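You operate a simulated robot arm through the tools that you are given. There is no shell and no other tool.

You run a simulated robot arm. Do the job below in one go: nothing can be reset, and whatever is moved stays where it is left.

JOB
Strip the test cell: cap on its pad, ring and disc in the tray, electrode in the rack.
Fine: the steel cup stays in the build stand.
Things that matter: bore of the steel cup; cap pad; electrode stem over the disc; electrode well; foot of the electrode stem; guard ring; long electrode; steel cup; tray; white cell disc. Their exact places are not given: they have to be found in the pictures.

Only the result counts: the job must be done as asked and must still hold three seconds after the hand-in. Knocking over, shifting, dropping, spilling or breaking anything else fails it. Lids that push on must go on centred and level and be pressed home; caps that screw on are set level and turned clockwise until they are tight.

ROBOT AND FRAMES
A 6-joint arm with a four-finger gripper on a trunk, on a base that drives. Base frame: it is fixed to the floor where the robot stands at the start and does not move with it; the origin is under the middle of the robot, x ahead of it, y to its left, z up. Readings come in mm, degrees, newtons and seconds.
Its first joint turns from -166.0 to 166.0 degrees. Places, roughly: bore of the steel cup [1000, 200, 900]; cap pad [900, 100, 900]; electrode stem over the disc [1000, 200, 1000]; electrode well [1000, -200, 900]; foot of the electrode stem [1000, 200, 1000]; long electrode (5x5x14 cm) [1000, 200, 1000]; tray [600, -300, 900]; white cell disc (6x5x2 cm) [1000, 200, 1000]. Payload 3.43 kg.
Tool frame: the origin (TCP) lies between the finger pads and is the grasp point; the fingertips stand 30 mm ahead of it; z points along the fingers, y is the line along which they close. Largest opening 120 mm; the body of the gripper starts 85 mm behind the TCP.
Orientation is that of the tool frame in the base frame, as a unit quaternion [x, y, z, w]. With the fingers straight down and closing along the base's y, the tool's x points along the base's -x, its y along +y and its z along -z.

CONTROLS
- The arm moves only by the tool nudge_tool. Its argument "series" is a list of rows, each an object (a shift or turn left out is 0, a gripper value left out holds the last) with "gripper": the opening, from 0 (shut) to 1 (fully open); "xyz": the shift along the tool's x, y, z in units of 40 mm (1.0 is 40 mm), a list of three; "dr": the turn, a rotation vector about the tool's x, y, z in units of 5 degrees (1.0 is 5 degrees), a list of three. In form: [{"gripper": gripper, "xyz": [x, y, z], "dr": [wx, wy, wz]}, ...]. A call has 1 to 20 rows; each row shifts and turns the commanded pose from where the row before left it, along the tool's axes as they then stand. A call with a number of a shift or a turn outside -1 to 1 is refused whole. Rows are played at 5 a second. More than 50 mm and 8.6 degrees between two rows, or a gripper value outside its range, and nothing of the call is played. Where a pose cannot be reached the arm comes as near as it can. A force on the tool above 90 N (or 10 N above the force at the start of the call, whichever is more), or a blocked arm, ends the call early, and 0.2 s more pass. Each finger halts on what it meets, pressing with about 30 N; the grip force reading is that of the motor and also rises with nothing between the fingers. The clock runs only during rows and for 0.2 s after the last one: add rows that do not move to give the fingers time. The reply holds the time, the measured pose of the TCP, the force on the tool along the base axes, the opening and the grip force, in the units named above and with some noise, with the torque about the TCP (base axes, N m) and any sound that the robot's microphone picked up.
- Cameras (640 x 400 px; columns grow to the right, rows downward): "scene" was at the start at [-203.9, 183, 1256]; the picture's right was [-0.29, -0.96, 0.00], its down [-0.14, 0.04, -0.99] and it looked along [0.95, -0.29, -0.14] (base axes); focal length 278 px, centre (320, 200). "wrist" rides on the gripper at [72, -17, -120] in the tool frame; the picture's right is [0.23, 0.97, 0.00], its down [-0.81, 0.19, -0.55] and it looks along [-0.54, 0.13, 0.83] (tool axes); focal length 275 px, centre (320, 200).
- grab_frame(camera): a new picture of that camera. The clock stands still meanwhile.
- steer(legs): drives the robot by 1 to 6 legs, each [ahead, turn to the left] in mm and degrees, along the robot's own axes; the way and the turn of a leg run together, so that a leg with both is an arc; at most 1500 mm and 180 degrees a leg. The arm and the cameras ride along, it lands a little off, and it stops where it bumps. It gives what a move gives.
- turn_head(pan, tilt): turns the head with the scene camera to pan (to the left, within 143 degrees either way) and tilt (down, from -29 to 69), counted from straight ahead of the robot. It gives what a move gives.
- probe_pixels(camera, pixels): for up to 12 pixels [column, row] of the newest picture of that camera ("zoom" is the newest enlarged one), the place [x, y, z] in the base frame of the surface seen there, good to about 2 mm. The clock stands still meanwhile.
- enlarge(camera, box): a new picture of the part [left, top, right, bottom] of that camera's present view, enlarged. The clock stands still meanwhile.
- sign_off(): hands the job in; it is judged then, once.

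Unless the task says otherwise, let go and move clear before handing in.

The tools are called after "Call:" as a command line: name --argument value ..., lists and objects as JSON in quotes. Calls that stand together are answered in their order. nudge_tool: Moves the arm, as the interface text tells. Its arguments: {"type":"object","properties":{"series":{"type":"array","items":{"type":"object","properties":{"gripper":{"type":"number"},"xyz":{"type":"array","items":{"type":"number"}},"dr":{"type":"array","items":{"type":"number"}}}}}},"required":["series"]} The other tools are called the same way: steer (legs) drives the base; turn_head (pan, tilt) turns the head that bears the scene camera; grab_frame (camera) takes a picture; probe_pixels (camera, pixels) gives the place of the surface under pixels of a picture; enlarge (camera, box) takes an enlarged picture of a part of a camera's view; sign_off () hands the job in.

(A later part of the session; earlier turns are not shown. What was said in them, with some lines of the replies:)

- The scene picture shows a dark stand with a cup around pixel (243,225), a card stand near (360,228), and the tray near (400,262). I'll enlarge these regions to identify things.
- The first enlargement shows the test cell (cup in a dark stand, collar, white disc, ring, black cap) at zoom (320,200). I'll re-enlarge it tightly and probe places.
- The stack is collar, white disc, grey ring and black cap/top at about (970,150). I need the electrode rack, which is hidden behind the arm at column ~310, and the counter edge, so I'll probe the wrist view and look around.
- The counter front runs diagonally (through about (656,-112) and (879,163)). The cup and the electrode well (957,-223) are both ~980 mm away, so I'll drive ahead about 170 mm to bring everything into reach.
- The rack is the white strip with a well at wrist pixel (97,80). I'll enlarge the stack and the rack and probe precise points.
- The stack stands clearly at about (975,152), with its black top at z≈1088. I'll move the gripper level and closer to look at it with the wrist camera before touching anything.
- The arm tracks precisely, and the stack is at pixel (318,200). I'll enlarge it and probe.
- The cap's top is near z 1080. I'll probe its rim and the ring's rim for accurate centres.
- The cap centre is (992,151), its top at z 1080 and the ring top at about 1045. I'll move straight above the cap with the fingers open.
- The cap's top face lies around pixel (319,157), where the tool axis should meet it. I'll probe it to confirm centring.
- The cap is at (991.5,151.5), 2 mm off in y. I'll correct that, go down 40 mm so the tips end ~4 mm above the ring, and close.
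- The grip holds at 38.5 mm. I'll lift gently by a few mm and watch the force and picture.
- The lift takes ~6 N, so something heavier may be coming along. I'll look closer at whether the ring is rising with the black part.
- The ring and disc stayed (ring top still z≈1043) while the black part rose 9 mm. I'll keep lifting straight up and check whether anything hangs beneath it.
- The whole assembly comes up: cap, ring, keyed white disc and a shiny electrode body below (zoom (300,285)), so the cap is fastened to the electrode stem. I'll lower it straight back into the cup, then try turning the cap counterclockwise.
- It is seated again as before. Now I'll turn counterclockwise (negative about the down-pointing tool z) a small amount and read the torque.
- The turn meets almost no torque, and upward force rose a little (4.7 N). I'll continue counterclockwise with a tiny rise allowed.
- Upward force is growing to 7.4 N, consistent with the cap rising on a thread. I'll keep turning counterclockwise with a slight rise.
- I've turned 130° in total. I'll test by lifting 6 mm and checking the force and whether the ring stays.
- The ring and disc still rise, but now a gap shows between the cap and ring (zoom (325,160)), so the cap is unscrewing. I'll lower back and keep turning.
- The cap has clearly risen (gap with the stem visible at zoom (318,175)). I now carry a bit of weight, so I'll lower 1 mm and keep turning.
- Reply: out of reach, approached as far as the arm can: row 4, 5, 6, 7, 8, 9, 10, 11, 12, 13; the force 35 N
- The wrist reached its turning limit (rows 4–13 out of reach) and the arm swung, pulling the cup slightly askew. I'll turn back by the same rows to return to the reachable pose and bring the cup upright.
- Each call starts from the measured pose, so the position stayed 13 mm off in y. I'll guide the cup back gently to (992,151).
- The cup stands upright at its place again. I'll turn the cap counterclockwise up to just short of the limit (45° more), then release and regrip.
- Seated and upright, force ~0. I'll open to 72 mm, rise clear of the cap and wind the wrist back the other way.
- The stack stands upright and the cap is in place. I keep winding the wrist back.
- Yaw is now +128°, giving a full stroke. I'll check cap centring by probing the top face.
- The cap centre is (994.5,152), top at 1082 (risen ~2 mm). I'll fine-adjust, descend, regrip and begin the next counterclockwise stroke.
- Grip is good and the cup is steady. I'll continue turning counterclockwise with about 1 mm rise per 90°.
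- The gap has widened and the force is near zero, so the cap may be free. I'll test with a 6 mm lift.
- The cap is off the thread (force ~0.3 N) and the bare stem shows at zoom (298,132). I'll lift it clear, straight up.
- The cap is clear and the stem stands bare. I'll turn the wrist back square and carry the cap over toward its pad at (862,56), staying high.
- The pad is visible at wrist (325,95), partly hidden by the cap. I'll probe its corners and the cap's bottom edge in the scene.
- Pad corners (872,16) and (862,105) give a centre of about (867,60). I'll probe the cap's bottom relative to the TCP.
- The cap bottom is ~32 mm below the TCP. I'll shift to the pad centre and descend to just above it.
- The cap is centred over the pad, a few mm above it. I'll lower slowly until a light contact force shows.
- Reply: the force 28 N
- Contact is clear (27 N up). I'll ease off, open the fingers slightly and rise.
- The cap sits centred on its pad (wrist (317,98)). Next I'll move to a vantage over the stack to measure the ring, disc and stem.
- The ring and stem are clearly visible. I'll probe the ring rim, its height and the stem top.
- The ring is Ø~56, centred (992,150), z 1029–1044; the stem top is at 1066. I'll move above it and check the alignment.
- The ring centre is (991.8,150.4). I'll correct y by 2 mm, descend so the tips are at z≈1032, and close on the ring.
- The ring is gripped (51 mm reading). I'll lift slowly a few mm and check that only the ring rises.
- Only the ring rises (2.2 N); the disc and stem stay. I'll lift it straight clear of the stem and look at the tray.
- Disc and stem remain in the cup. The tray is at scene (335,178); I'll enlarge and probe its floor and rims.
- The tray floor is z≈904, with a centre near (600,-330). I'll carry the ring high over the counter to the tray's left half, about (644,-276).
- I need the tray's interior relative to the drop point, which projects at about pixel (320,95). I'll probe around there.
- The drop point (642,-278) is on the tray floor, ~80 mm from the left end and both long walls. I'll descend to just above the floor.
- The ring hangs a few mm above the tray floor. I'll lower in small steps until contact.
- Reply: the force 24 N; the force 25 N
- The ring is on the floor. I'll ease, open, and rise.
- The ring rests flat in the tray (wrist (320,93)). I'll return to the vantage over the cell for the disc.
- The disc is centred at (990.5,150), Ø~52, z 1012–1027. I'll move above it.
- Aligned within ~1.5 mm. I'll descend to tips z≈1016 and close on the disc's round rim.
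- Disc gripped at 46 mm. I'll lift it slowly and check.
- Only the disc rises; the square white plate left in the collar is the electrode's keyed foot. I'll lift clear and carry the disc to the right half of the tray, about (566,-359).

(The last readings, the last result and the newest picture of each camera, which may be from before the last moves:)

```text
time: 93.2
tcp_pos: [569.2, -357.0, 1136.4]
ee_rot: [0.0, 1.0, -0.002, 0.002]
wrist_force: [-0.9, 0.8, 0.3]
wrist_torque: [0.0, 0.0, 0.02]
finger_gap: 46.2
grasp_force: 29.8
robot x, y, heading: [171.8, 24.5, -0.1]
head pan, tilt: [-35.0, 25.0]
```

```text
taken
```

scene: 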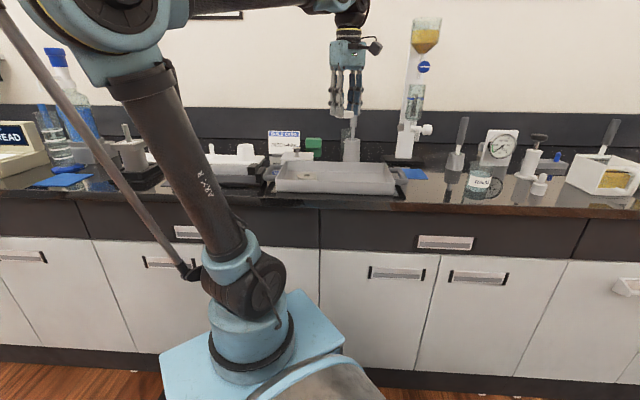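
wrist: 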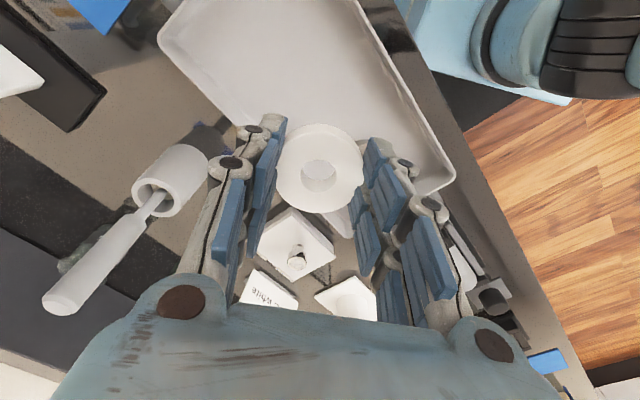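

The drop point is well inside the tray's right half. I'll descend to just above the floor, then step down to contact.

Call:
nudge_tool --series '[{"xyz": [0, 0, 0.9]}, {"xyz": [0, 0, 0.9]}, {"xyz": [0, 0, 0.9]}, {"xyz": [0, 0, 0.9]}, {"xyz": [0, 0, 0.7]}, {"xyz": [0, 0, 0.4]}, {}]'

Call:
enlarge --camera "scene" --box '[260, 120, 400, 205]'

Call:
nudge_tool --series '[{"xyz": [0, 0, 0.05]}, {}]'

```text
time: 94.8
tcp_pos: [567.8, -358.4, 950.7]
ee_rot: [0.0, 1.0, -0.003, 0.001]
wrist_force: [-1.1, -0.1, 0.0]
wrist_torque: [-0.01, -0.01, 0.01]
finger_gap: 46.1
grasp_force: 29.9
robot x, y, heading: [171.2, 20.0, -0.2]
head pan, tilt: [-35.0, 25.0]
```

```text
4.57 times, centred on (330, 162) of scene
```

zoom: 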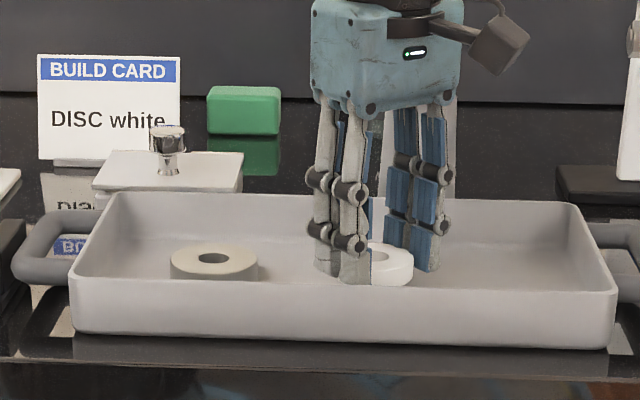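

```text
time: 95.3
tcp_pos: [567.7, -358.2, 947.1]
ee_rot: [0.0, 1.0, -0.003, 0.002]
wrist_force: [-0.3, -0.4, 0.4]
wrist_torque: [-0.03, 0.02, -0.03]
finger_gap: 45.9
grasp_force: 30.1
robot x, y, heading: [174.3, 23.2, -0.1]
head pan, tilt: [-35.0, 25.0]
```

Call:
nudge_tool --series '[{"xyz": [0, 0, 0.06]}, {}]'

Call:
nudge_tool --series '[{"xyz": [0, 0, 0.05]}, {}]'

Call:
nudge_tool --series '[{"xyz": [0, 0, 0.04]}, {}]'

```text
time: 96.0
tcp_pos: [569.0, -358.8, 945.4]
ee_rot: [-0.001, 1.0, -0.003, 0.002]
wrist_force: [-0.7, 0.4, -0.2]
wrist_torque: [-0.01, -0.02, 0.02]
finger_gap: 46.0
grasp_force: 29.8
robot x, y, heading: [170.4, 17.6, 0.1]
head pan, tilt: [-35.0, 25.0]
```

```text
time: 96.5
tcp_pos: [569.4, -357.7, 943.8]
ee_rot: [0.0, 1.0, -0.003, 0.002]
wrist_force: [0.1, -0.3, 0.1]
wrist_torque: [0.03, 0.01, -0.01]
finger_gap: 46.0
grasp_force: 30.6
robot x, y, heading: [173.1, 24.0, 0.1]
head pan, tilt: [-35.0, 25.0]
```

```text
time: 97.2
tcp_pos: [569.6, -358.1, 941.3]
ee_rot: [0.001, 1.0, -0.002, 0.001]
wrist_force: [0.2, 0.1, -0.3]
wrist_torque: [0.0, -0.03, -0.01]
finger_gap: 46.2
grasp_force: 29.8
robot x, y, heading: [173.3, 26.5, -0.1]
head pan, tilt: [-35.0, 25.0]
```

Call:
nudge_tool --series '[{"xyz": [0, 0, 0.04]}, {}]'

Call:
nudge_tool --series '[{"xyz": [0, 0, 0.03]}, {}]'

```text
time: 97.8
tcp_pos: [568.9, -358.4, 940.1]
ee_rot: [-0.001, 1.0, -0.003, 0.002]
wrist_force: [-0.2, 0.6, -1.1]
wrist_torque: [0.03, -0.04, -0.01]
finger_gap: 46.0
grasp_force: 30.3
robot x, y, heading: [175.9, 20.7, -0.1]
head pan, tilt: [-35.0, 25.0]
```

```text
time: 98.3
tcp_pos: [568.1, -358.7, 938.9]
ee_rot: [0.0, 1.0, -0.002, 0.002]
wrist_force: [1.9, -2.3, 23.5]
wrist_torque: [-0.02, -0.22, 0.0]
finger_gap: 45.9
grasp_force: 30.0
robot x, y, heading: [175.7, 21.9, -0.2]
head pan, tilt: [-35.0, 25.0]
```

Contact with the tray floor (23 N). I'll ease off, open and rise.

Call:
nudge_tool --series '[{"xyz": [0, 0, -0.02]}, {"gripper": 0.45}, {"gripper": 0.55}, {}, {"xyz": [0, 0, -0.5]}, {"xyz": [0, 0, -0.9]}, {"xyz": [0, 0, -0.9]}, {"xyz": [0, 0, -0.9]}, {"xyz": [0, 0, -0.9]}, {"xyz": [0, 0, -0.9]}, {"xyz": [0, 0, -0.9]}, {}]'

Call:
enlarge --camera "scene" --box '[260, 120, 400, 205]'

Call:
grab_frame --camera "wrist"

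```text
time: 101.0
tcp_pos: [565.3, -355.9, 1175.6]
ee_rot: [0.0, 1.0, -0.003, 0.002]
wrist_force: [0.2, 0.2, -0.7]
wrist_torque: [0.03, 0.02, -0.01]
finger_gap: 65.9
grasp_force: 0.0
robot x, y, heading: [174.5, 19.3, -0.0]
head pan, tilt: [-35.0, 25.0]
```

```text
4.57 times, centred on (330, 162) of scene
```

zoom: 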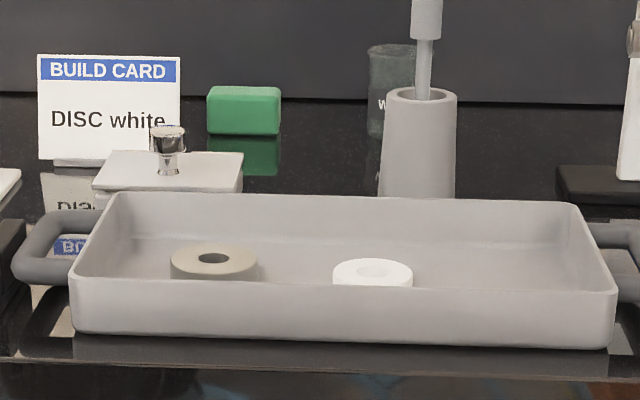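

```text
taken
```

wrist: 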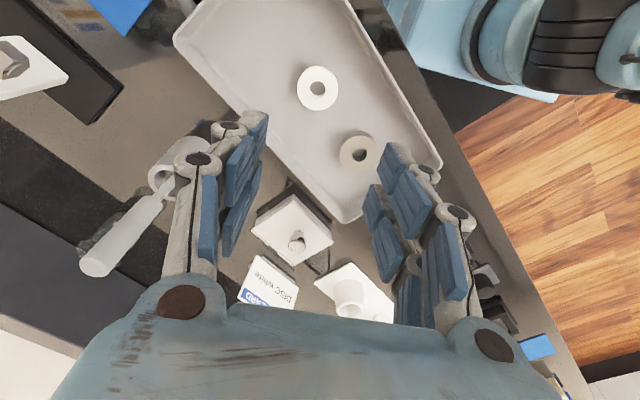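

Ring and disc both rest flat in the tray. Now I return to the cell for the electrode.

Call:
nudge_tool --series '[{"xyz": [0, 0, -0.7]}, {"xyz": [-0.525, 0.76, 0]}, {"xyz": [-0.525, 0.76, 0]}, {"xyz": [-0.525, 0.76, 0]}, {"xyz": [-0.525, 0.76, 0]}, {"xyz": [-0.525, 0.76, 0]}, {"xyz": [-0.525, 0.76, 0]}, {"xyz": [-0.525, 0.76, 0]}, {"xyz": [-0.525, 0.76, 0]}, {"xyz": [-0.525, 0.76, 0]}, {"xyz": [-0.525, 0.76, 0]}, {"xyz": [-0.525, 0.76, 0]}, {"xyz": [-0.525, 0.76, 0]}, {"xyz": [-0.525, 0.76, 0]}, {"xyz": [-0.525, 0.76, 0.1]}, {"xyz": [-0.525, 0.76, 0.3]}, {"xyz": [-0.525, 0.76, 0.4]}, {}]'

Call:
turn_head --pan 5 --tilt 15

Call:
grab_frame --camera "wrist"

Call:
enlarge --camera "wrist" --box '[265, 130, 375, 240]'

Call:
enlarge --camera "scene" --box '[345, 160, 380, 200]'

```text
time: 104.8
tcp_pos: [904.4, 128.6, 1168.6]
ee_rot: [0.0, 1.0, -0.001, 0.001]
wrist_force: [0.9, 1.1, 0.1]
wrist_torque: [-0.01, 0.0, -0.02]
finger_gap: 66.0
grasp_force: 0.1
robot x, y, heading: [171.9, 22.8, -0.1]
head pan, tilt: [-35.0, 25.0]
```

```text
time: 105.8
tcp_pos: [904.8, 129.1, 1169.1]
ee_rot: [0.001, 1.0, -0.001, 0.001]
wrist_force: [0.6, -0.5, -0.1]
wrist_torque: [0.0, -0.03, 0.0]
finger_gap: 65.9
grasp_force: 0.0
robot x, y, heading: [171.8, 22.5, 0.2]
head pan, tilt: [5.0, 15.0]
```

```text
taken
```

wrist: 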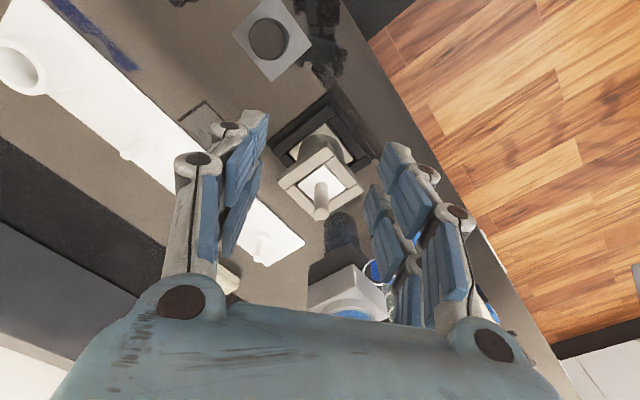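

```text
3.64 times, centred on (320, 185) of wrist
```

zoom: 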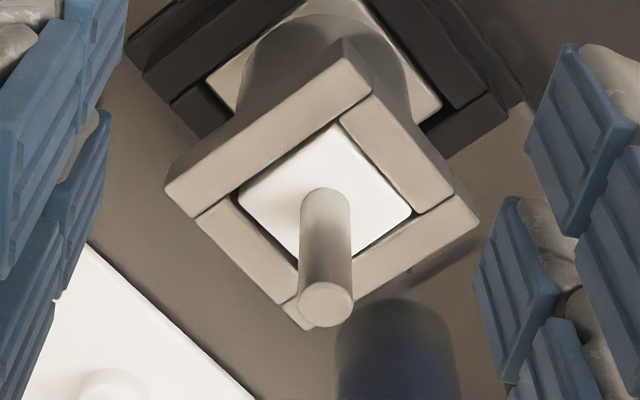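

```text
10.00 times, centred on (362, 180) of scene
```

zoom: 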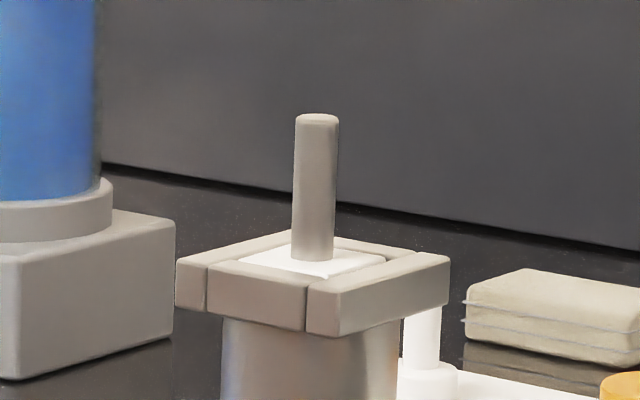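

I'll probe the stem top/base and the plate to confirm the stem centre.

Call:
probe_pixels --camera "wrist" --pixels '[[321.5, 212], [321.5, 205], [321, 195], [316, 205], [327, 205], [320, 172], [305, 185], [338, 188], [22, 70], [10, 55]]'

Call:
probe_pixels --camera "zoom" --pixels '[[316, 118], [316, 180], [316, 250], [298, 180], [334, 180], [316, 268], [270, 262], [360, 258]]'

```text
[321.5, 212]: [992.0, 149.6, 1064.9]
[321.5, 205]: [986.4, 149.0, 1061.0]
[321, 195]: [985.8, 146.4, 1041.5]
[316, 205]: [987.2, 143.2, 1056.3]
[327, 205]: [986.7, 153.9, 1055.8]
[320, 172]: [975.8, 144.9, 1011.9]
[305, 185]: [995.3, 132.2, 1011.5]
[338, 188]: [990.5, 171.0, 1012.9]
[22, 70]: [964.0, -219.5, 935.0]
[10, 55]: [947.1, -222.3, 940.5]
```

```text
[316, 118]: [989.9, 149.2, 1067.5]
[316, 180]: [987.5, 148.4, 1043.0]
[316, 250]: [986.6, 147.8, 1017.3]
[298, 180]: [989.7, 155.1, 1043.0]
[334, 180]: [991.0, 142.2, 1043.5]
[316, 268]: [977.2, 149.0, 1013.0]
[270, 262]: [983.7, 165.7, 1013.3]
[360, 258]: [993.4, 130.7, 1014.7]
```

The stem centre is (992,149), Ø~14, top 1067. I'll move above it and verify.

Call:
nudge_tool --series '[{"gripper": 0.5, "xyz": [-0.727, 0.155, 0.525]}, {"xyz": [-0.727, 0.155, 0.525]}, {"xyz": [-0.727, 0.155, 0.525]}, {}]'

Call:
enlarge --camera "wrist" --box '[240, 30, 400, 200]'

Call:
probe_pixels --camera "zoom" --pixels '[[318, 312], [318, 295], [300, 312], [338, 312], [316, 205], [250, 250], [385, 250]]'

```text
time: 106.8
tcp_pos: [990.8, 147.0, 1105.0]
ee_rot: [0.001, 1.0, -0.001, 0.002]
wrist_force: [-0.6, 0.3, -0.7]
wrist_torque: [0.0, -0.02, -0.02]
finger_gap: 60.0
grasp_force: 0.1
robot x, y, heading: [172.2, 20.6, -0.2]
head pan, tilt: [5.0, 15.0]
```

```text
2.35 times, centred on (320, 115) of wrist
```

zoom: 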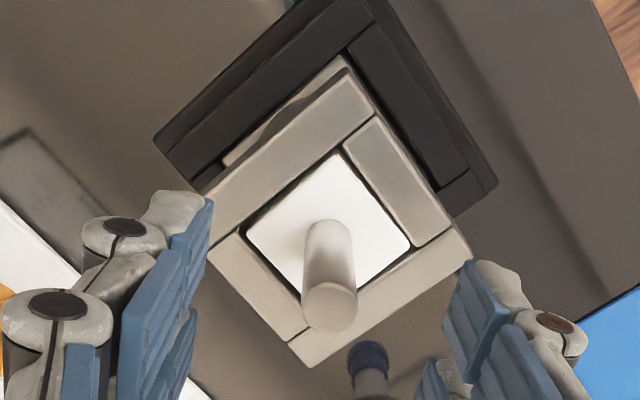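

```text
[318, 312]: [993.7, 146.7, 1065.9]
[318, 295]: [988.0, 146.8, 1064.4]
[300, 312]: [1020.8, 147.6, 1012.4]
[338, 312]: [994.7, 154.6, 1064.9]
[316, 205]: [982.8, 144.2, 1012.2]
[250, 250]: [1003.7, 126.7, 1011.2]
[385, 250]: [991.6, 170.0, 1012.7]
```

The stem is ~2.5 mm to the +y side and ~2 mm to +x. I'll correct, descend to tips z≈1018 and close on the stem.

Call:
nudge_tool --series '[{"xyz": [-0.04, 0.065, 0]}, {"xyz": [0, 0, 0.6]}, {"xyz": [0, 0, 0.5]}, {"xyz": [0, 0, 0.3]}, {}, {"gripper": 0.3}, {"gripper": 0.18}, {"gripper": 0}, {}, {}]'

Call:
enlarge --camera "scene" --box '[345, 150, 385, 200]'

Call:
enlarge --camera "wrist" --box '[240, 30, 400, 200]'

```text
time: 109.0
tcp_pos: [993.0, 149.4, 1049.4]
ee_rot: [0.0, 1.0, -0.002, 0.001]
wrist_force: [0.5, 0.0, -0.1]
wrist_torque: [0.02, 0.01, -0.01]
finger_gap: 13.8
grasp_force: 30.2
robot x, y, heading: [172.9, 22.7, -0.3]
head pan, tilt: [5.0, 15.0]
```

```text
8.00 times, centred on (365, 175) of scene
```

zoom: 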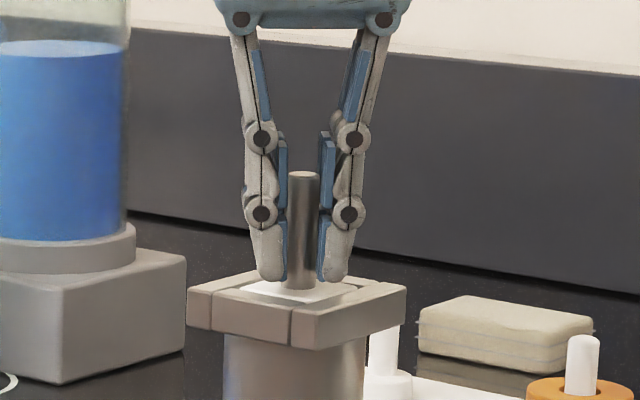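

```text
2.35 times, centred on (320, 115) of wrist
```

zoom: 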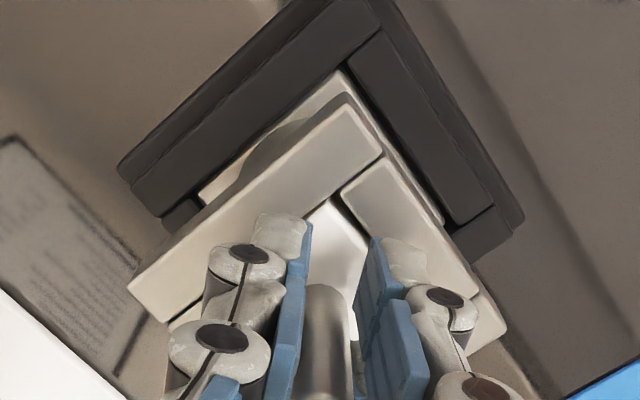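

The stem is held (13.8 mm). I'll lift slowly straight up, checking forces.

Call:
nudge_tool --series '[{"xyz": [0, 0, -0.15]}, {"xyz": [0, 0, -0.25]}, {"xyz": [0, 0, -0.3]}, {"xyz": [0, 0, -0.3]}, {}]'

Call:
enlarge --camera "scene" --box '[340, 130, 390, 210]'

```text
time: 110.2
tcp_pos: [991.6, 149.8, 1088.7]
ee_rot: [0.0, 1.0, -0.001, 0.001]
wrist_force: [-0.5, 1.0, -2.5]
wrist_torque: [0.01, 0.01, 0.01]
finger_gap: 13.9
grasp_force: 30.0
robot x, y, heading: [173.2, 19.6, -0.2]
head pan, tilt: [5.0, 15.0]
```

```text
5.00 times, centred on (365, 170) of scene
```

zoom: 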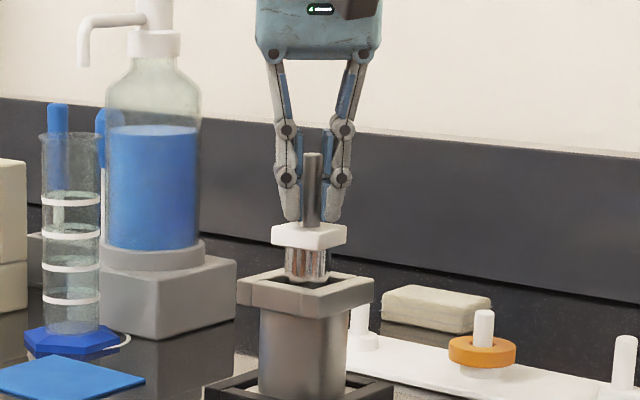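

The electrode comes up cleanly (2.5 N), cup steady. I'll continue up until its bottom is clear of the cup.

Call:
nudge_tool --series '[{"xyz": [0, 0, -0.4]}, {"xyz": [0, 0, -0.5]}, {"xyz": [0, 0, -0.6]}, {"xyz": [0, 0, -0.7]}, {"xyz": [0, 0, -0.8]}, {}]'

Call:
enlarge --camera "scene" --box '[330, 100, 400, 210]'

Call:
grab_frame --camera "wrist"

```text
time: 111.6
tcp_pos: [990.9, 149.3, 1211.4]
ee_rot: [0.0, 1.0, -0.003, 0.002]
wrist_force: [0.5, 0.2, -2.9]
wrist_torque: [0.0, -0.01, -0.02]
finger_gap: 13.9
grasp_force: 29.8
robot x, y, heading: [176.5, 24.1, -0.3]
head pan, tilt: [5.0, 15.0]
```

```text
3.64 times, centred on (365, 155) of scene
```

zoom: 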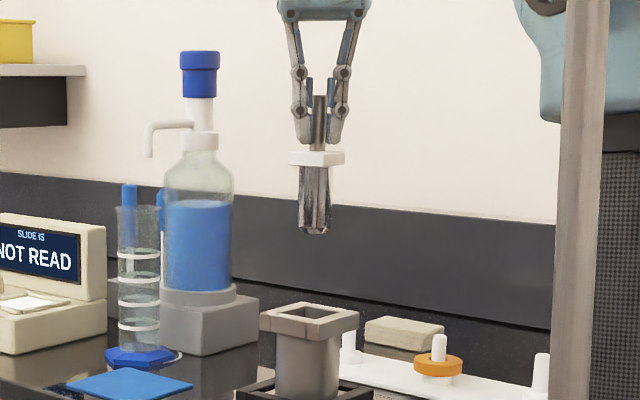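

```text
taken
```

wrist: 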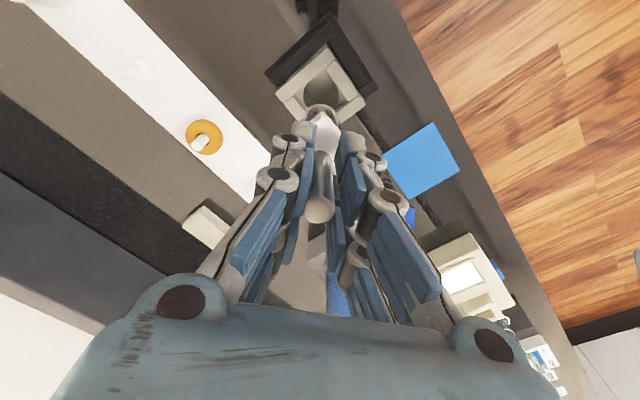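

The electrode is free: stem, square plate, and fluted body below. I'll probe its dimensions so I know where its bottom is relative to the TCP.

Call:
probe_pixels --camera "zoom" --pixels '[[314, 228], [314, 200], [302, 200], [327, 200], [316, 163], [316, 156], [320, 100], [292, 158], [342, 158], [306, 228], [324, 228]]'

Call:
enlarge --camera "scene" --box '[350, 120, 380, 170]'

Call:
turn_head --pan -20 --tilt 20

Call:
grab_frame --camera "scene"

```text
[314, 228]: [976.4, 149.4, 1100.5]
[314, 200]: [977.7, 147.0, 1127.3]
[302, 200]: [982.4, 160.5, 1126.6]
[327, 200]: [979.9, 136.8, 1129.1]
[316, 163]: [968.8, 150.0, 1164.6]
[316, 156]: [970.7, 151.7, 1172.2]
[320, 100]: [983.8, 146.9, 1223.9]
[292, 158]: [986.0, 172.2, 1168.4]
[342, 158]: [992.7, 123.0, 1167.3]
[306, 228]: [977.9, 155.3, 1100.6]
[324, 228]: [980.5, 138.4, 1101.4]
```

```text
8.00 times, centred on (365, 145) of scene
```

zoom: 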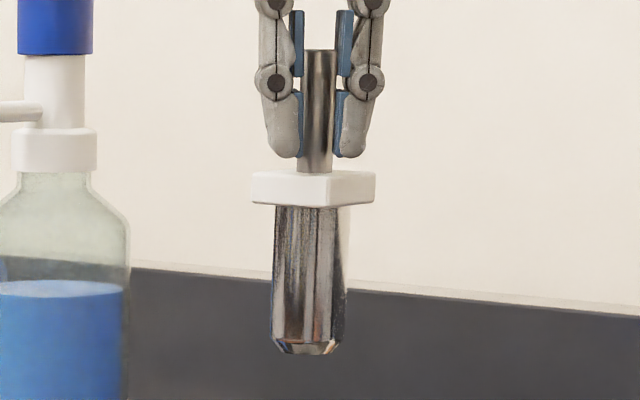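

```text
time: 112.5
tcp_pos: [991.6, 148.2, 1210.0]
ee_rot: [0.0, 1.0, -0.002, 0.002]
wrist_force: [0.7, 0.2, -3.2]
wrist_torque: [0.0, 0.01, 0.01]
finger_gap: 13.5
grasp_force: 29.6
robot x, y, heading: [175.7, 17.4, 0.0]
head pan, tilt: [-20.0, 20.0]
```

```text
taken
```

scene: 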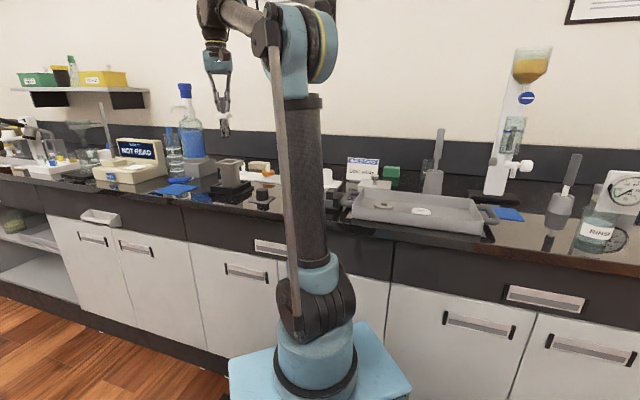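

The electrode's bottom is ~114 mm below the TCP, body Ø~27. I'll carry it high (z 1210) to above the rack well at about (957,-212), where the wrist camera can still see the well past the electrode.

Call:
nudge_tool --series '[{"xyz": [0.0865, -0.9, 0]}, {"xyz": [0.0865, -0.9, 0]}, {"xyz": [0.0865, -0.9, 0]}, {"xyz": [0.0865, -0.9, 0]}, {"xyz": [0.0865, -0.9, 0]}, {"xyz": [0.0865, -0.9, 0]}, {"xyz": [0.0865, -0.9, 0]}, {"xyz": [0.0865, -0.9, 0]}, {"xyz": [0.0865, -0.9, 0]}, {"xyz": [0.0865, -0.9, 0]}, {}]'

Call:
grab_frame --camera "wrist"

Call:
enlarge --camera "wrist" --box '[265, 30, 375, 150]'

Call:
grab_frame --camera "scene"

```text
time: 114.9
tcp_pos: [956.4, -209.9, 1210.9]
ee_rot: [0.0, 1.0, -0.002, 0.002]
wrist_force: [0.4, -0.5, -3.3]
wrist_torque: [-0.02, 0.01, 0.02]
finger_gap: 13.6
grasp_force: 29.9
robot x, y, heading: [175.2, 24.8, -0.0]
head pan, tilt: [-20.0, 20.0]
```

```text
taken
```

wrist: 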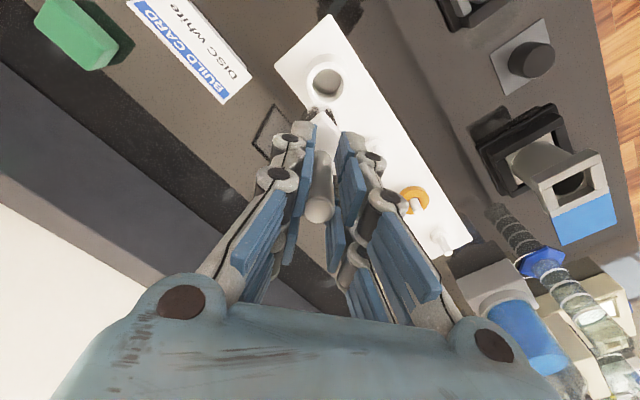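

```text
3.33 times, centred on (320, 90) of wrist
```

zoom: 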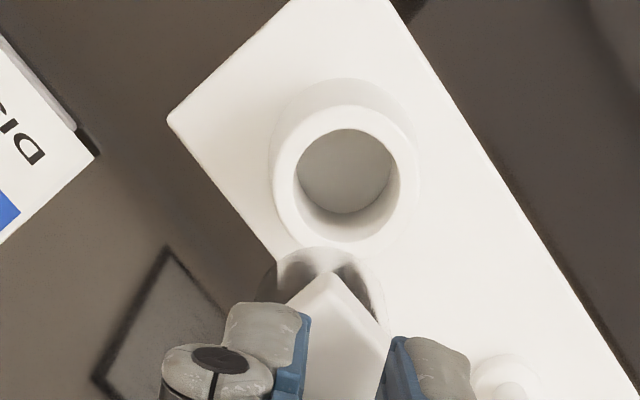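

```text
taken
```

scene: 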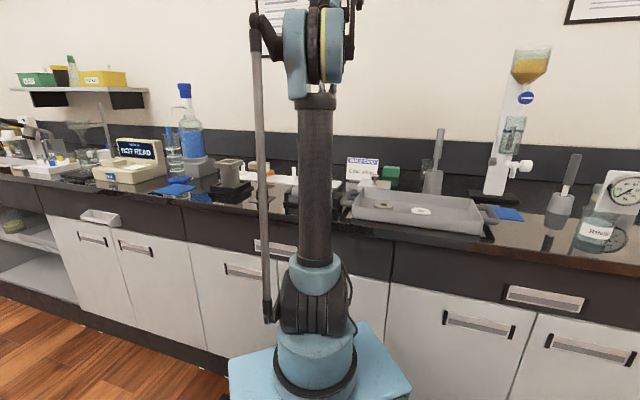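

The well's rim is clear at zoom (347,171). I'll probe the rim all round and the floor.

Call:
probe_pixels --camera "wrist" --pixels '[[328, 82]]'

Call:
enlarge --camera "wrist" --box '[265, 30, 375, 150]'

Call:
probe_pixels --camera "zoom" --pixels '[[285, 172], [409, 172], [347, 117], [347, 232], [300, 128], [394, 128], [300, 218], [394, 218], [347, 165], [330, 160], [345, 205], [345, 245]]'

```text
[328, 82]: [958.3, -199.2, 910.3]
```

```text
3.33 times, centred on (320, 90) of wrist
```

zoom: 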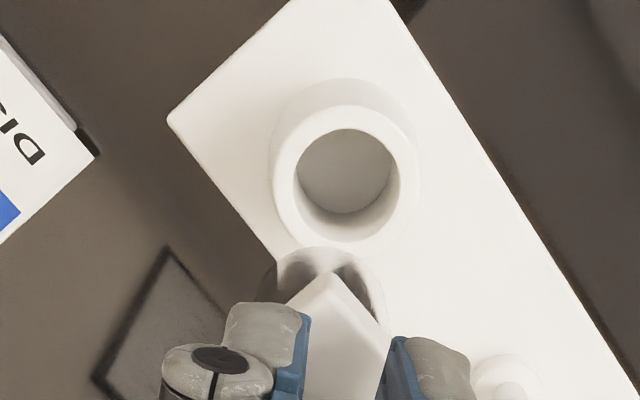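

```text
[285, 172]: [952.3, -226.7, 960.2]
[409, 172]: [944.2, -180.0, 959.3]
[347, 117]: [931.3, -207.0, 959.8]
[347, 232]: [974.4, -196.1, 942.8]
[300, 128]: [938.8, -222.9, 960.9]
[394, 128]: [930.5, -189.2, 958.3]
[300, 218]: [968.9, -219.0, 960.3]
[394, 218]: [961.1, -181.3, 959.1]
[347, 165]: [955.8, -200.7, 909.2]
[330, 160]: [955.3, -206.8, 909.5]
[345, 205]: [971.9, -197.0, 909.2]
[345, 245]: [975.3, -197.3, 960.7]
```

The well: rim z 960, floor z 909, bore ~Ø40, centre ≈ (951.3,-203). I'll shift over it and descend until the electrode's foot is ~10 mm above the rim.

Call:
nudge_tool --series '[{"xyz": [0.1275, 0.1725, 0]}, {"xyz": [0, 0, 0.7]}, {"xyz": [0, 0, 0.7]}, {"xyz": [0, 0, 0.7]}, {"xyz": [0, 0, 0.6]}, {"xyz": [0, 0, 0.35]}, {}]'

Call:
grab_frame --camera "wrist"

Call:
enlarge --camera "wrist" --box '[265, 50, 375, 160]'

Call:
turn_head --pan 0 --tilt 15

Call:
grab_frame --camera "scene"

```text
time: 116.5
tcp_pos: [951.6, -203.0, 1090.2]
ee_rot: [-0.001, 1.0, -0.002, 0.001]
wrist_force: [-0.3, -0.2, -3.0]
wrist_torque: [0.0, 0.03, 0.01]
finger_gap: 14.0
grasp_force: 30.1
robot x, y, heading: [173.6, 23.4, -0.2]
head pan, tilt: [-20.0, 20.0]
```

```text
taken
```

wrist: 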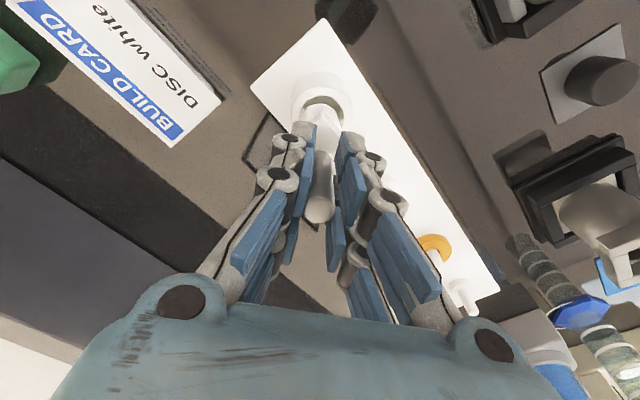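

```text
3.64 times, centred on (320, 105) of wrist
```

zoom: 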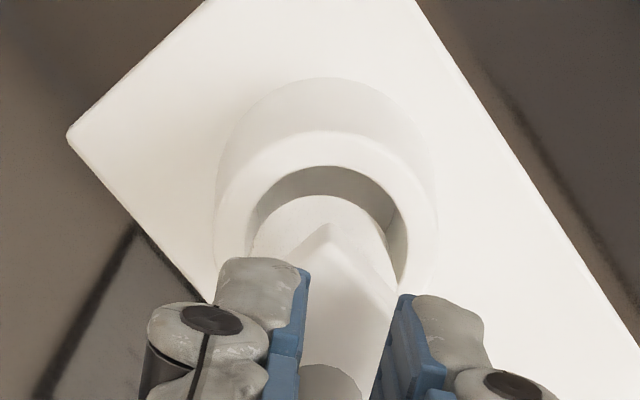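

```text
time: 117.3
tcp_pos: [951.4, -203.7, 1090.0]
ee_rot: [0.0, 1.0, -0.002, 0.002]
wrist_force: [-0.5, -0.8, -2.8]
wrist_torque: [-0.01, 0.02, 0.0]
finger_gap: 14.0
grasp_force: 30.3
robot x, y, heading: [173.9, 17.9, -0.4]
head pan, tilt: [0.0, 15.0]
```

```text
taken
```

scene: 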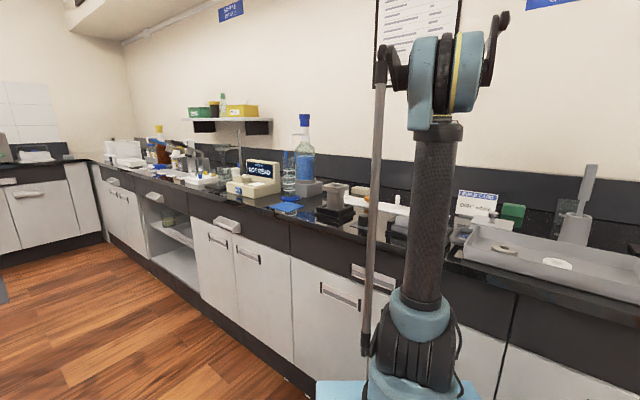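

The well's circle is centred about 1.6 mm to +y of the tool axis, well inside the ~6 mm clearance. I'll correct that and lower in steps while watching the force.

Call:
nudge_tool --series '[{"xyz": [0, 0.04, 0]}, {"xyz": [0, 0, 0.2]}, {"xyz": [0, 0, 0.2]}, {"xyz": [0, 0, 0.2]}, {"xyz": [0, 0, 0.2]}, {}]'

Call:
enlarge --camera "wrist" --box '[265, 50, 375, 160]'

```text
time: 118.7
tcp_pos: [952.5, -202.8, 1057.6]
ee_rot: [0.0, 1.0, -0.002, 0.002]
wrist_force: [-0.4, 1.1, -2.8]
wrist_torque: [0.01, 0.02, 0.0]
finger_gap: 13.8
grasp_force: 30.1
robot x, y, heading: [172.1, 23.7, -0.2]
head pan, tilt: [0.0, 15.0]
```

```text
3.64 times, centred on (320, 105) of wrist
```

zoom: 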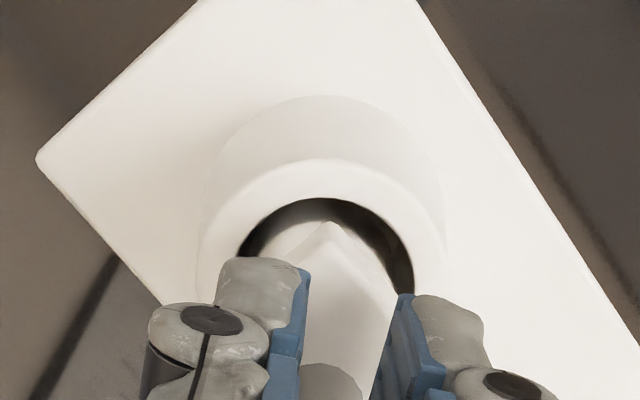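

No contact, and the body is entering the bore (force unchanged at -2.8 N). I'll continue down.

Call:
nudge_tool --series '[{"xyz": [0, 0, 0.2]}, {"xyz": [0, 0, 0.2]}, {"xyz": [0, 0, 0.2]}, {}]'

Call:
nudge_tool --series '[{"xyz": [0, 0, 0.1]}, {}]'

Call:
nudge_tool --series '[{"xyz": [0, 0, 0.05]}, {}]'

```text
time: 119.7
tcp_pos: [952.6, -201.4, 1034.6]
ee_rot: [0.0, 1.0, -0.002, 0.002]
wrist_force: [-0.2, -0.7, -2.3]
wrist_torque: [0.02, 0.01, 0.0]
finger_gap: 13.6
grasp_force: 30.0
robot x, y, heading: [172.2, 24.8, -0.2]
head pan, tilt: [0.0, 15.0]
```

```text
time: 120.3
tcp_pos: [953.5, -202.6, 1030.1]
ee_rot: [0.001, 1.0, -0.001, 0.002]
wrist_force: [-1.2, -0.6, -2.7]
wrist_torque: [0.0, 0.01, -0.01]
finger_gap: 13.4
grasp_force: 30.2
robot x, y, heading: [173.0, 24.5, -0.2]
head pan, tilt: [0.0, 15.0]
```

```text
time: 120.9
tcp_pos: [952.9, -201.6, 1029.1]
ee_rot: [0.0, 1.0, -0.002, 0.001]
wrist_force: [0.2, -0.2, -4.0]
wrist_torque: [0.01, 0.02, -0.01]
finger_gap: 13.4
grasp_force: 29.9
robot x, y, heading: [173.2, 21.2, -0.1]
head pan, tilt: [0.0, 15.0]
```

Call:
nudge_tool --series '[{"xyz": [0, 0, 0.05]}, {}]'

Call:
nudge_tool --series '[{"xyz": [0, 0, 0.05]}, {}]'

Call:
nudge_tool --series '[{"xyz": [0, 0, 0.04]}, {}]'

Call:
enlarge --camera "wrist" --box '[240, 50, 400, 180]'

```text
time: 121.5
tcp_pos: [953.6, -202.2, 1025.7]
ee_rot: [0.001, 1.0, -0.003, 0.002]
wrist_force: [2.6, -0.2, 9.1]
wrist_torque: [-0.05, -0.22, -0.02]
finger_gap: 13.2
grasp_force: 30.1
robot x, y, heading: [167.0, 22.4, -0.3]
head pan, tilt: [0.0, 15.0]
```

```text
time: 122.1
tcp_pos: [951.5, -202.4, 1025.1]
ee_rot: [0.0, 1.0, -0.003, 0.001]
wrist_force: [8.1, 0.1, 21.9]
wrist_torque: [0.04, -0.6, 0.01]
finger_gap: 12.6
grasp_force: 30.3
robot x, y, heading: [172.4, 19.8, -0.1]
head pan, tilt: [0.0, 15.0]
```

```text
time: 122.7
tcp_pos: [951.3, -202.4, 1023.7]
ee_rot: [-0.001, 1.0, -0.002, 0.002]
wrist_force: [4.4, 0.2, 30.7]
wrist_torque: [0.02, -0.12, 0.0]
finger_gap: 12.4
grasp_force: 30.3
robot x, y, heading: [173.6, 22.1, -0.1]
head pan, tilt: [0.0, 15.0]
```

```text
3.08 times, centred on (320, 115) of wrist
```

zoom: 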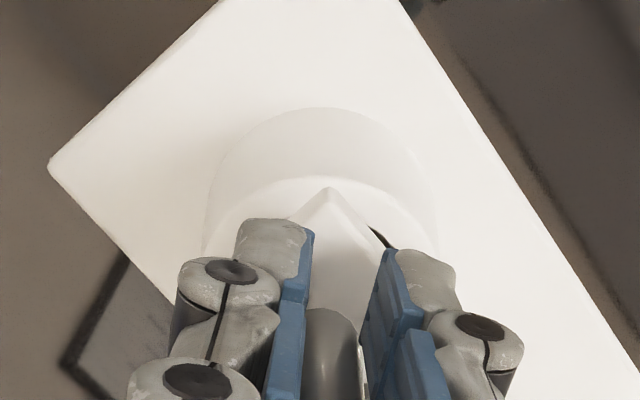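

The electrode rests on the well floor (contact from z≈1025, matching the 909 floor). I'll ease off and open gradually.

Call:
nudge_tool --series '[{"xyz": [0, 0, -0.03]}, {"gripper": 0.15}, {"gripper": 0.2}, {"gripper": 0.3}, {"gripper": 0.4}, {}, {}]'

Call:
grab_frame --camera "wrist"

```text
time: 124.3
tcp_pos: [953.1, -204.0, 1022.4]
ee_rot: [0.0, 1.0, -0.001, 0.002]
wrist_force: [0.0, -0.6, 0.6]
wrist_torque: [0.01, 0.02, 0.0]
finger_gap: 48.0
grasp_force: 0.0
robot x, y, heading: [174.7, 19.1, -0.0]
head pan, tilt: [0.0, 15.0]
```

```text
taken
```

wrist: 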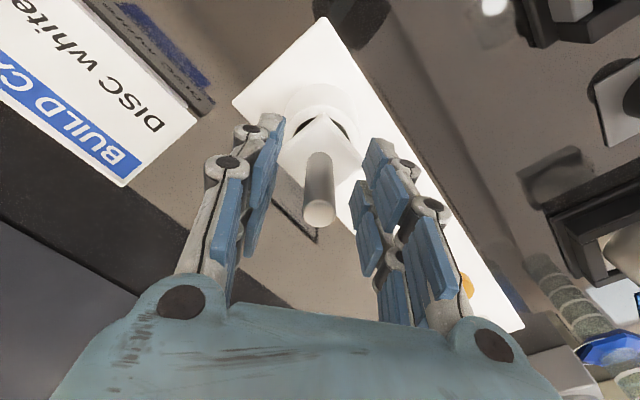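

The electrode stands upright in the well. I'll rise straight up clear of the stem, then inspect.

Call:
nudge_tool --series '[{"xyz": [0, 0, -0.3]}, {"xyz": [0, 0, -0.6]}, {"xyz": [0, 0, -0.9]}, {"xyz": [0, 0, -0.9]}, {"xyz": [0, 0, -0.9]}, {"xyz": [0, 0, -0.9]}, {}]'

Call:
grab_frame --camera "wrist"

Call:
enlarge --camera "wrist" --box '[255, 30, 385, 150]'

```text
time: 125.9
tcp_pos: [952.3, -202.4, 1204.2]
ee_rot: [0.001, 1.0, -0.002, 0.002]
wrist_force: [0.1, -0.2, 0.4]
wrist_torque: [0.01, -0.03, -0.01]
finger_gap: 47.9
grasp_force: 0.1
robot x, y, heading: [170.9, 24.0, -0.2]
head pan, tilt: [0.0, 15.0]
```

```text
taken
```

wrist: 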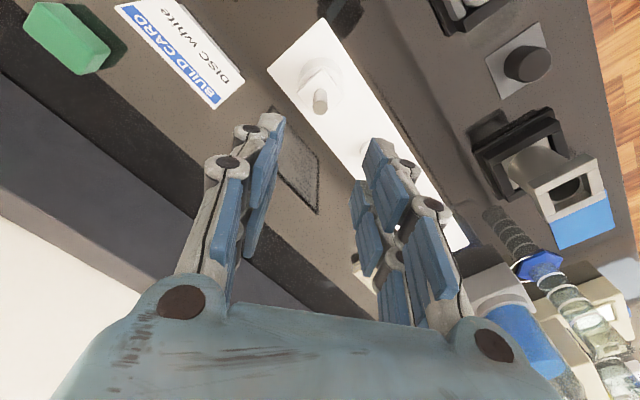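

```text
3.33 times, centred on (320, 90) of wrist
```

zoom: 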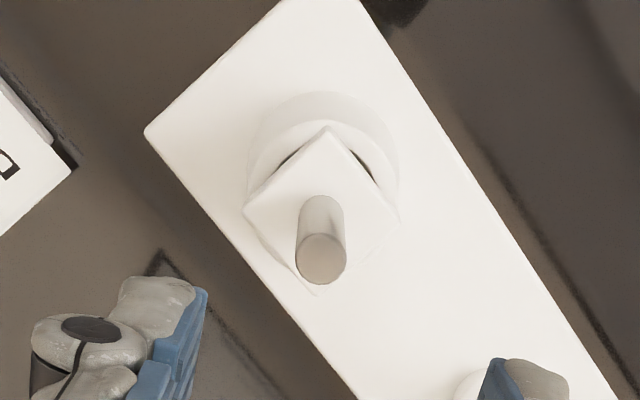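

The electrode is seated in the rack well. I'll check it is upright by probing the plate's corners and stem top, then look at everything else.

Call:
probe_pixels --camera "zoom" --pixels '[[326, 140], [255, 208], [388, 210], [310, 280], [322, 258], [322, 215], [322, 235]]'

Call:
nudge_tool --series '[{"xyz": [0.7, 0.5, -0.3]}, {"xyz": [0.7, 0.5, 0]}, {"xyz": [0.7, 0.5, 0]}, {"xyz": [0.7, 0.5, 0]}, {"xyz": [0.7, 0.5, 0]}, {}]'

Call:
turn_head --pan -16 --tilt 18

Call:
grab_frame --camera "scene"

Call:
grab_frame --camera "wrist"

```text
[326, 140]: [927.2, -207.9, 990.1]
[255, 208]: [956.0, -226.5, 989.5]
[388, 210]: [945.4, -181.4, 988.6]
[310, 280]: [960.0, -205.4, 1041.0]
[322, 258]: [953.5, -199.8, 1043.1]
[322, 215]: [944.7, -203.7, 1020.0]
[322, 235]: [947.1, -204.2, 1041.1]
```

```text
time: 127.3
tcp_pos: [813.2, -100.5, 1216.9]
ee_rot: [0.001, 1.0, -0.001, 0.002]
wrist_force: [0.3, -0.2, -0.2]
wrist_torque: [0.0, 0.03, -0.02]
finger_gap: 48.1
grasp_force: 0.1
robot x, y, heading: [172.4, 17.3, -0.3]
head pan, tilt: [0.0, 15.0]
```

```text
time: 128.1
tcp_pos: [812.3, -101.2, 1213.8]
ee_rot: [0.0, 1.0, -0.002, 0.002]
wrist_force: [-0.7, 0.1, 0.2]
wrist_torque: [0.01, -0.03, 0.02]
finger_gap: 48.0
grasp_force: 0.0
robot x, y, heading: [172.4, 20.4, -0.4]
head pan, tilt: [-16.0, 18.0]
```

```text
taken
```

scene: 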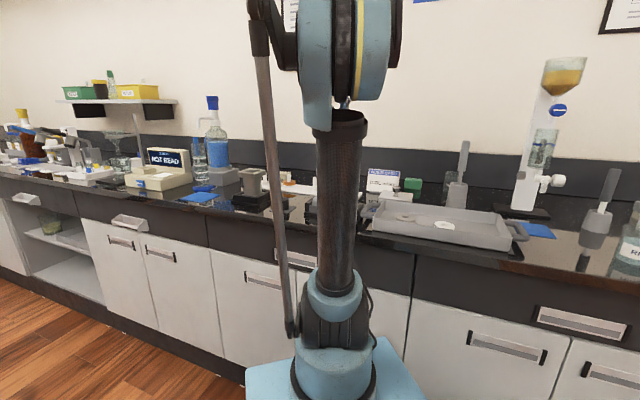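

```text
taken
```

wrist: 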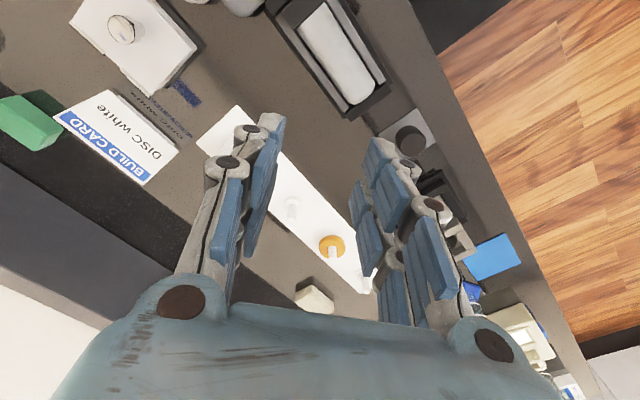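

The plate corners read 988.6–990.1, so the electrode is upright. A final close look at cup, cap and tray from the scene camera.

Call:
enlarge --camera "scene" --box '[200, 150, 320, 230]'

Call:
enlarge --camera "scene" --box '[355, 150, 535, 265]'

Call:
nudge_tool --series '[{"xyz": [0.9, 0.3, -0.6]}, {"xyz": [0.5, 0.3, -0.9]}, {}]'

Call:
grab_frame --camera "wrist"

```text
5.00 times, centred on (260, 190) of scene
```

zoom: 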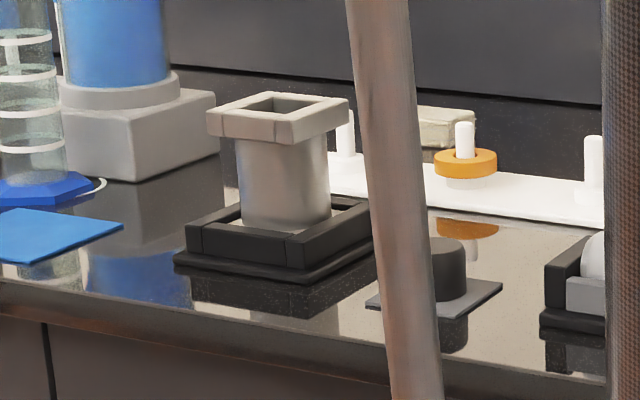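

```text
3.48 times, centred on (445, 208) of scene
```

zoom: 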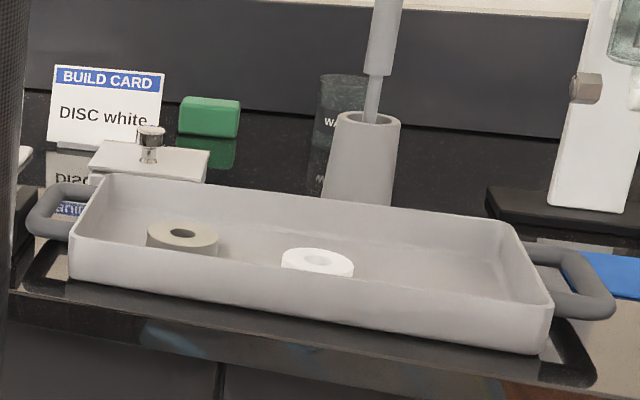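

```text
time: 128.9
tcp_pos: [752.9, -76.8, 1275.5]
ee_rot: [0.0, 1.0, -0.003, 0.002]
wrist_force: [-0.1, 0.5, 0.3]
wrist_torque: [0.03, -0.02, -0.01]
finger_gap: 48.0
grasp_force: 0.1
robot x, y, heading: [172.2, 19.5, -0.2]
head pan, tilt: [-16.0, 18.0]
```

```text
taken
```

wrist: 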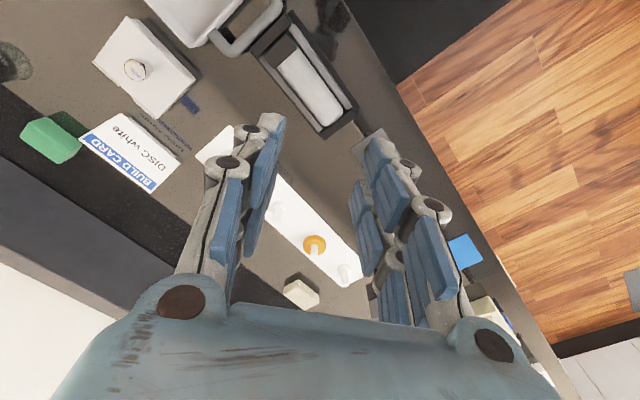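

The ring and disc lie flat in the tray, the cap is on its pad. I'll verify the cup is level by probing its collar.

Call:
enlarge --camera "scene" --box '[230, 160, 290, 220]'

Call:
probe_pixels --camera "scene" --pixels '[[245, 173], [256, 176], [266, 171], [254, 169.5], [250, 195], [262, 195], [244, 193], [270, 196]]'

```text
6.67 times, centred on (260, 190) of scene
```

zoom: 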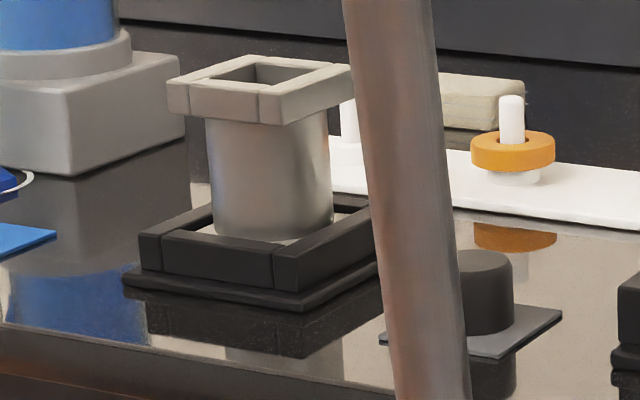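

```text
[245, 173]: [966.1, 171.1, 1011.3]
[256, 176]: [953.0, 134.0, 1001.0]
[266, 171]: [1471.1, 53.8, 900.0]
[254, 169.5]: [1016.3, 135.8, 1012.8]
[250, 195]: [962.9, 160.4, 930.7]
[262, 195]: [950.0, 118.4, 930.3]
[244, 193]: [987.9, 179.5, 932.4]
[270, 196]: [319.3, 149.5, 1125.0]
```

The collar reads z 1011–1013, so the cup stands level in its stand. Cap, ring, disc and electrode are all in their places and the hand is clear and empty, so I'm handing in.

Call:
sign_off

```text
The job is handed in.
```

The test cell is stripped and handed in. The result of the judging has not come back.

- **Cap:** unscrewed and standing centred on its pad.
- **Ring and disc:** both lying flat in the tray, side by side.
- **Electrode:** upright on the floor of the rack well. Its plate corners read 988.6 to 990.1 mm in height, so it is level.
- **Steel cup:** still in the build stand. Two points on its collar rim read 1011 and 1013 mm in height, so it stands level.

**Mishap with the cup:** while I was unscrewing the cap, the wrist hit its turning limit. The arm swung and pulled the top of the cup about 13 mm sideways. I guided it back to where it had been before going on. I saw no sign that anything else had moved.

The hand is empty and clear of the counter.
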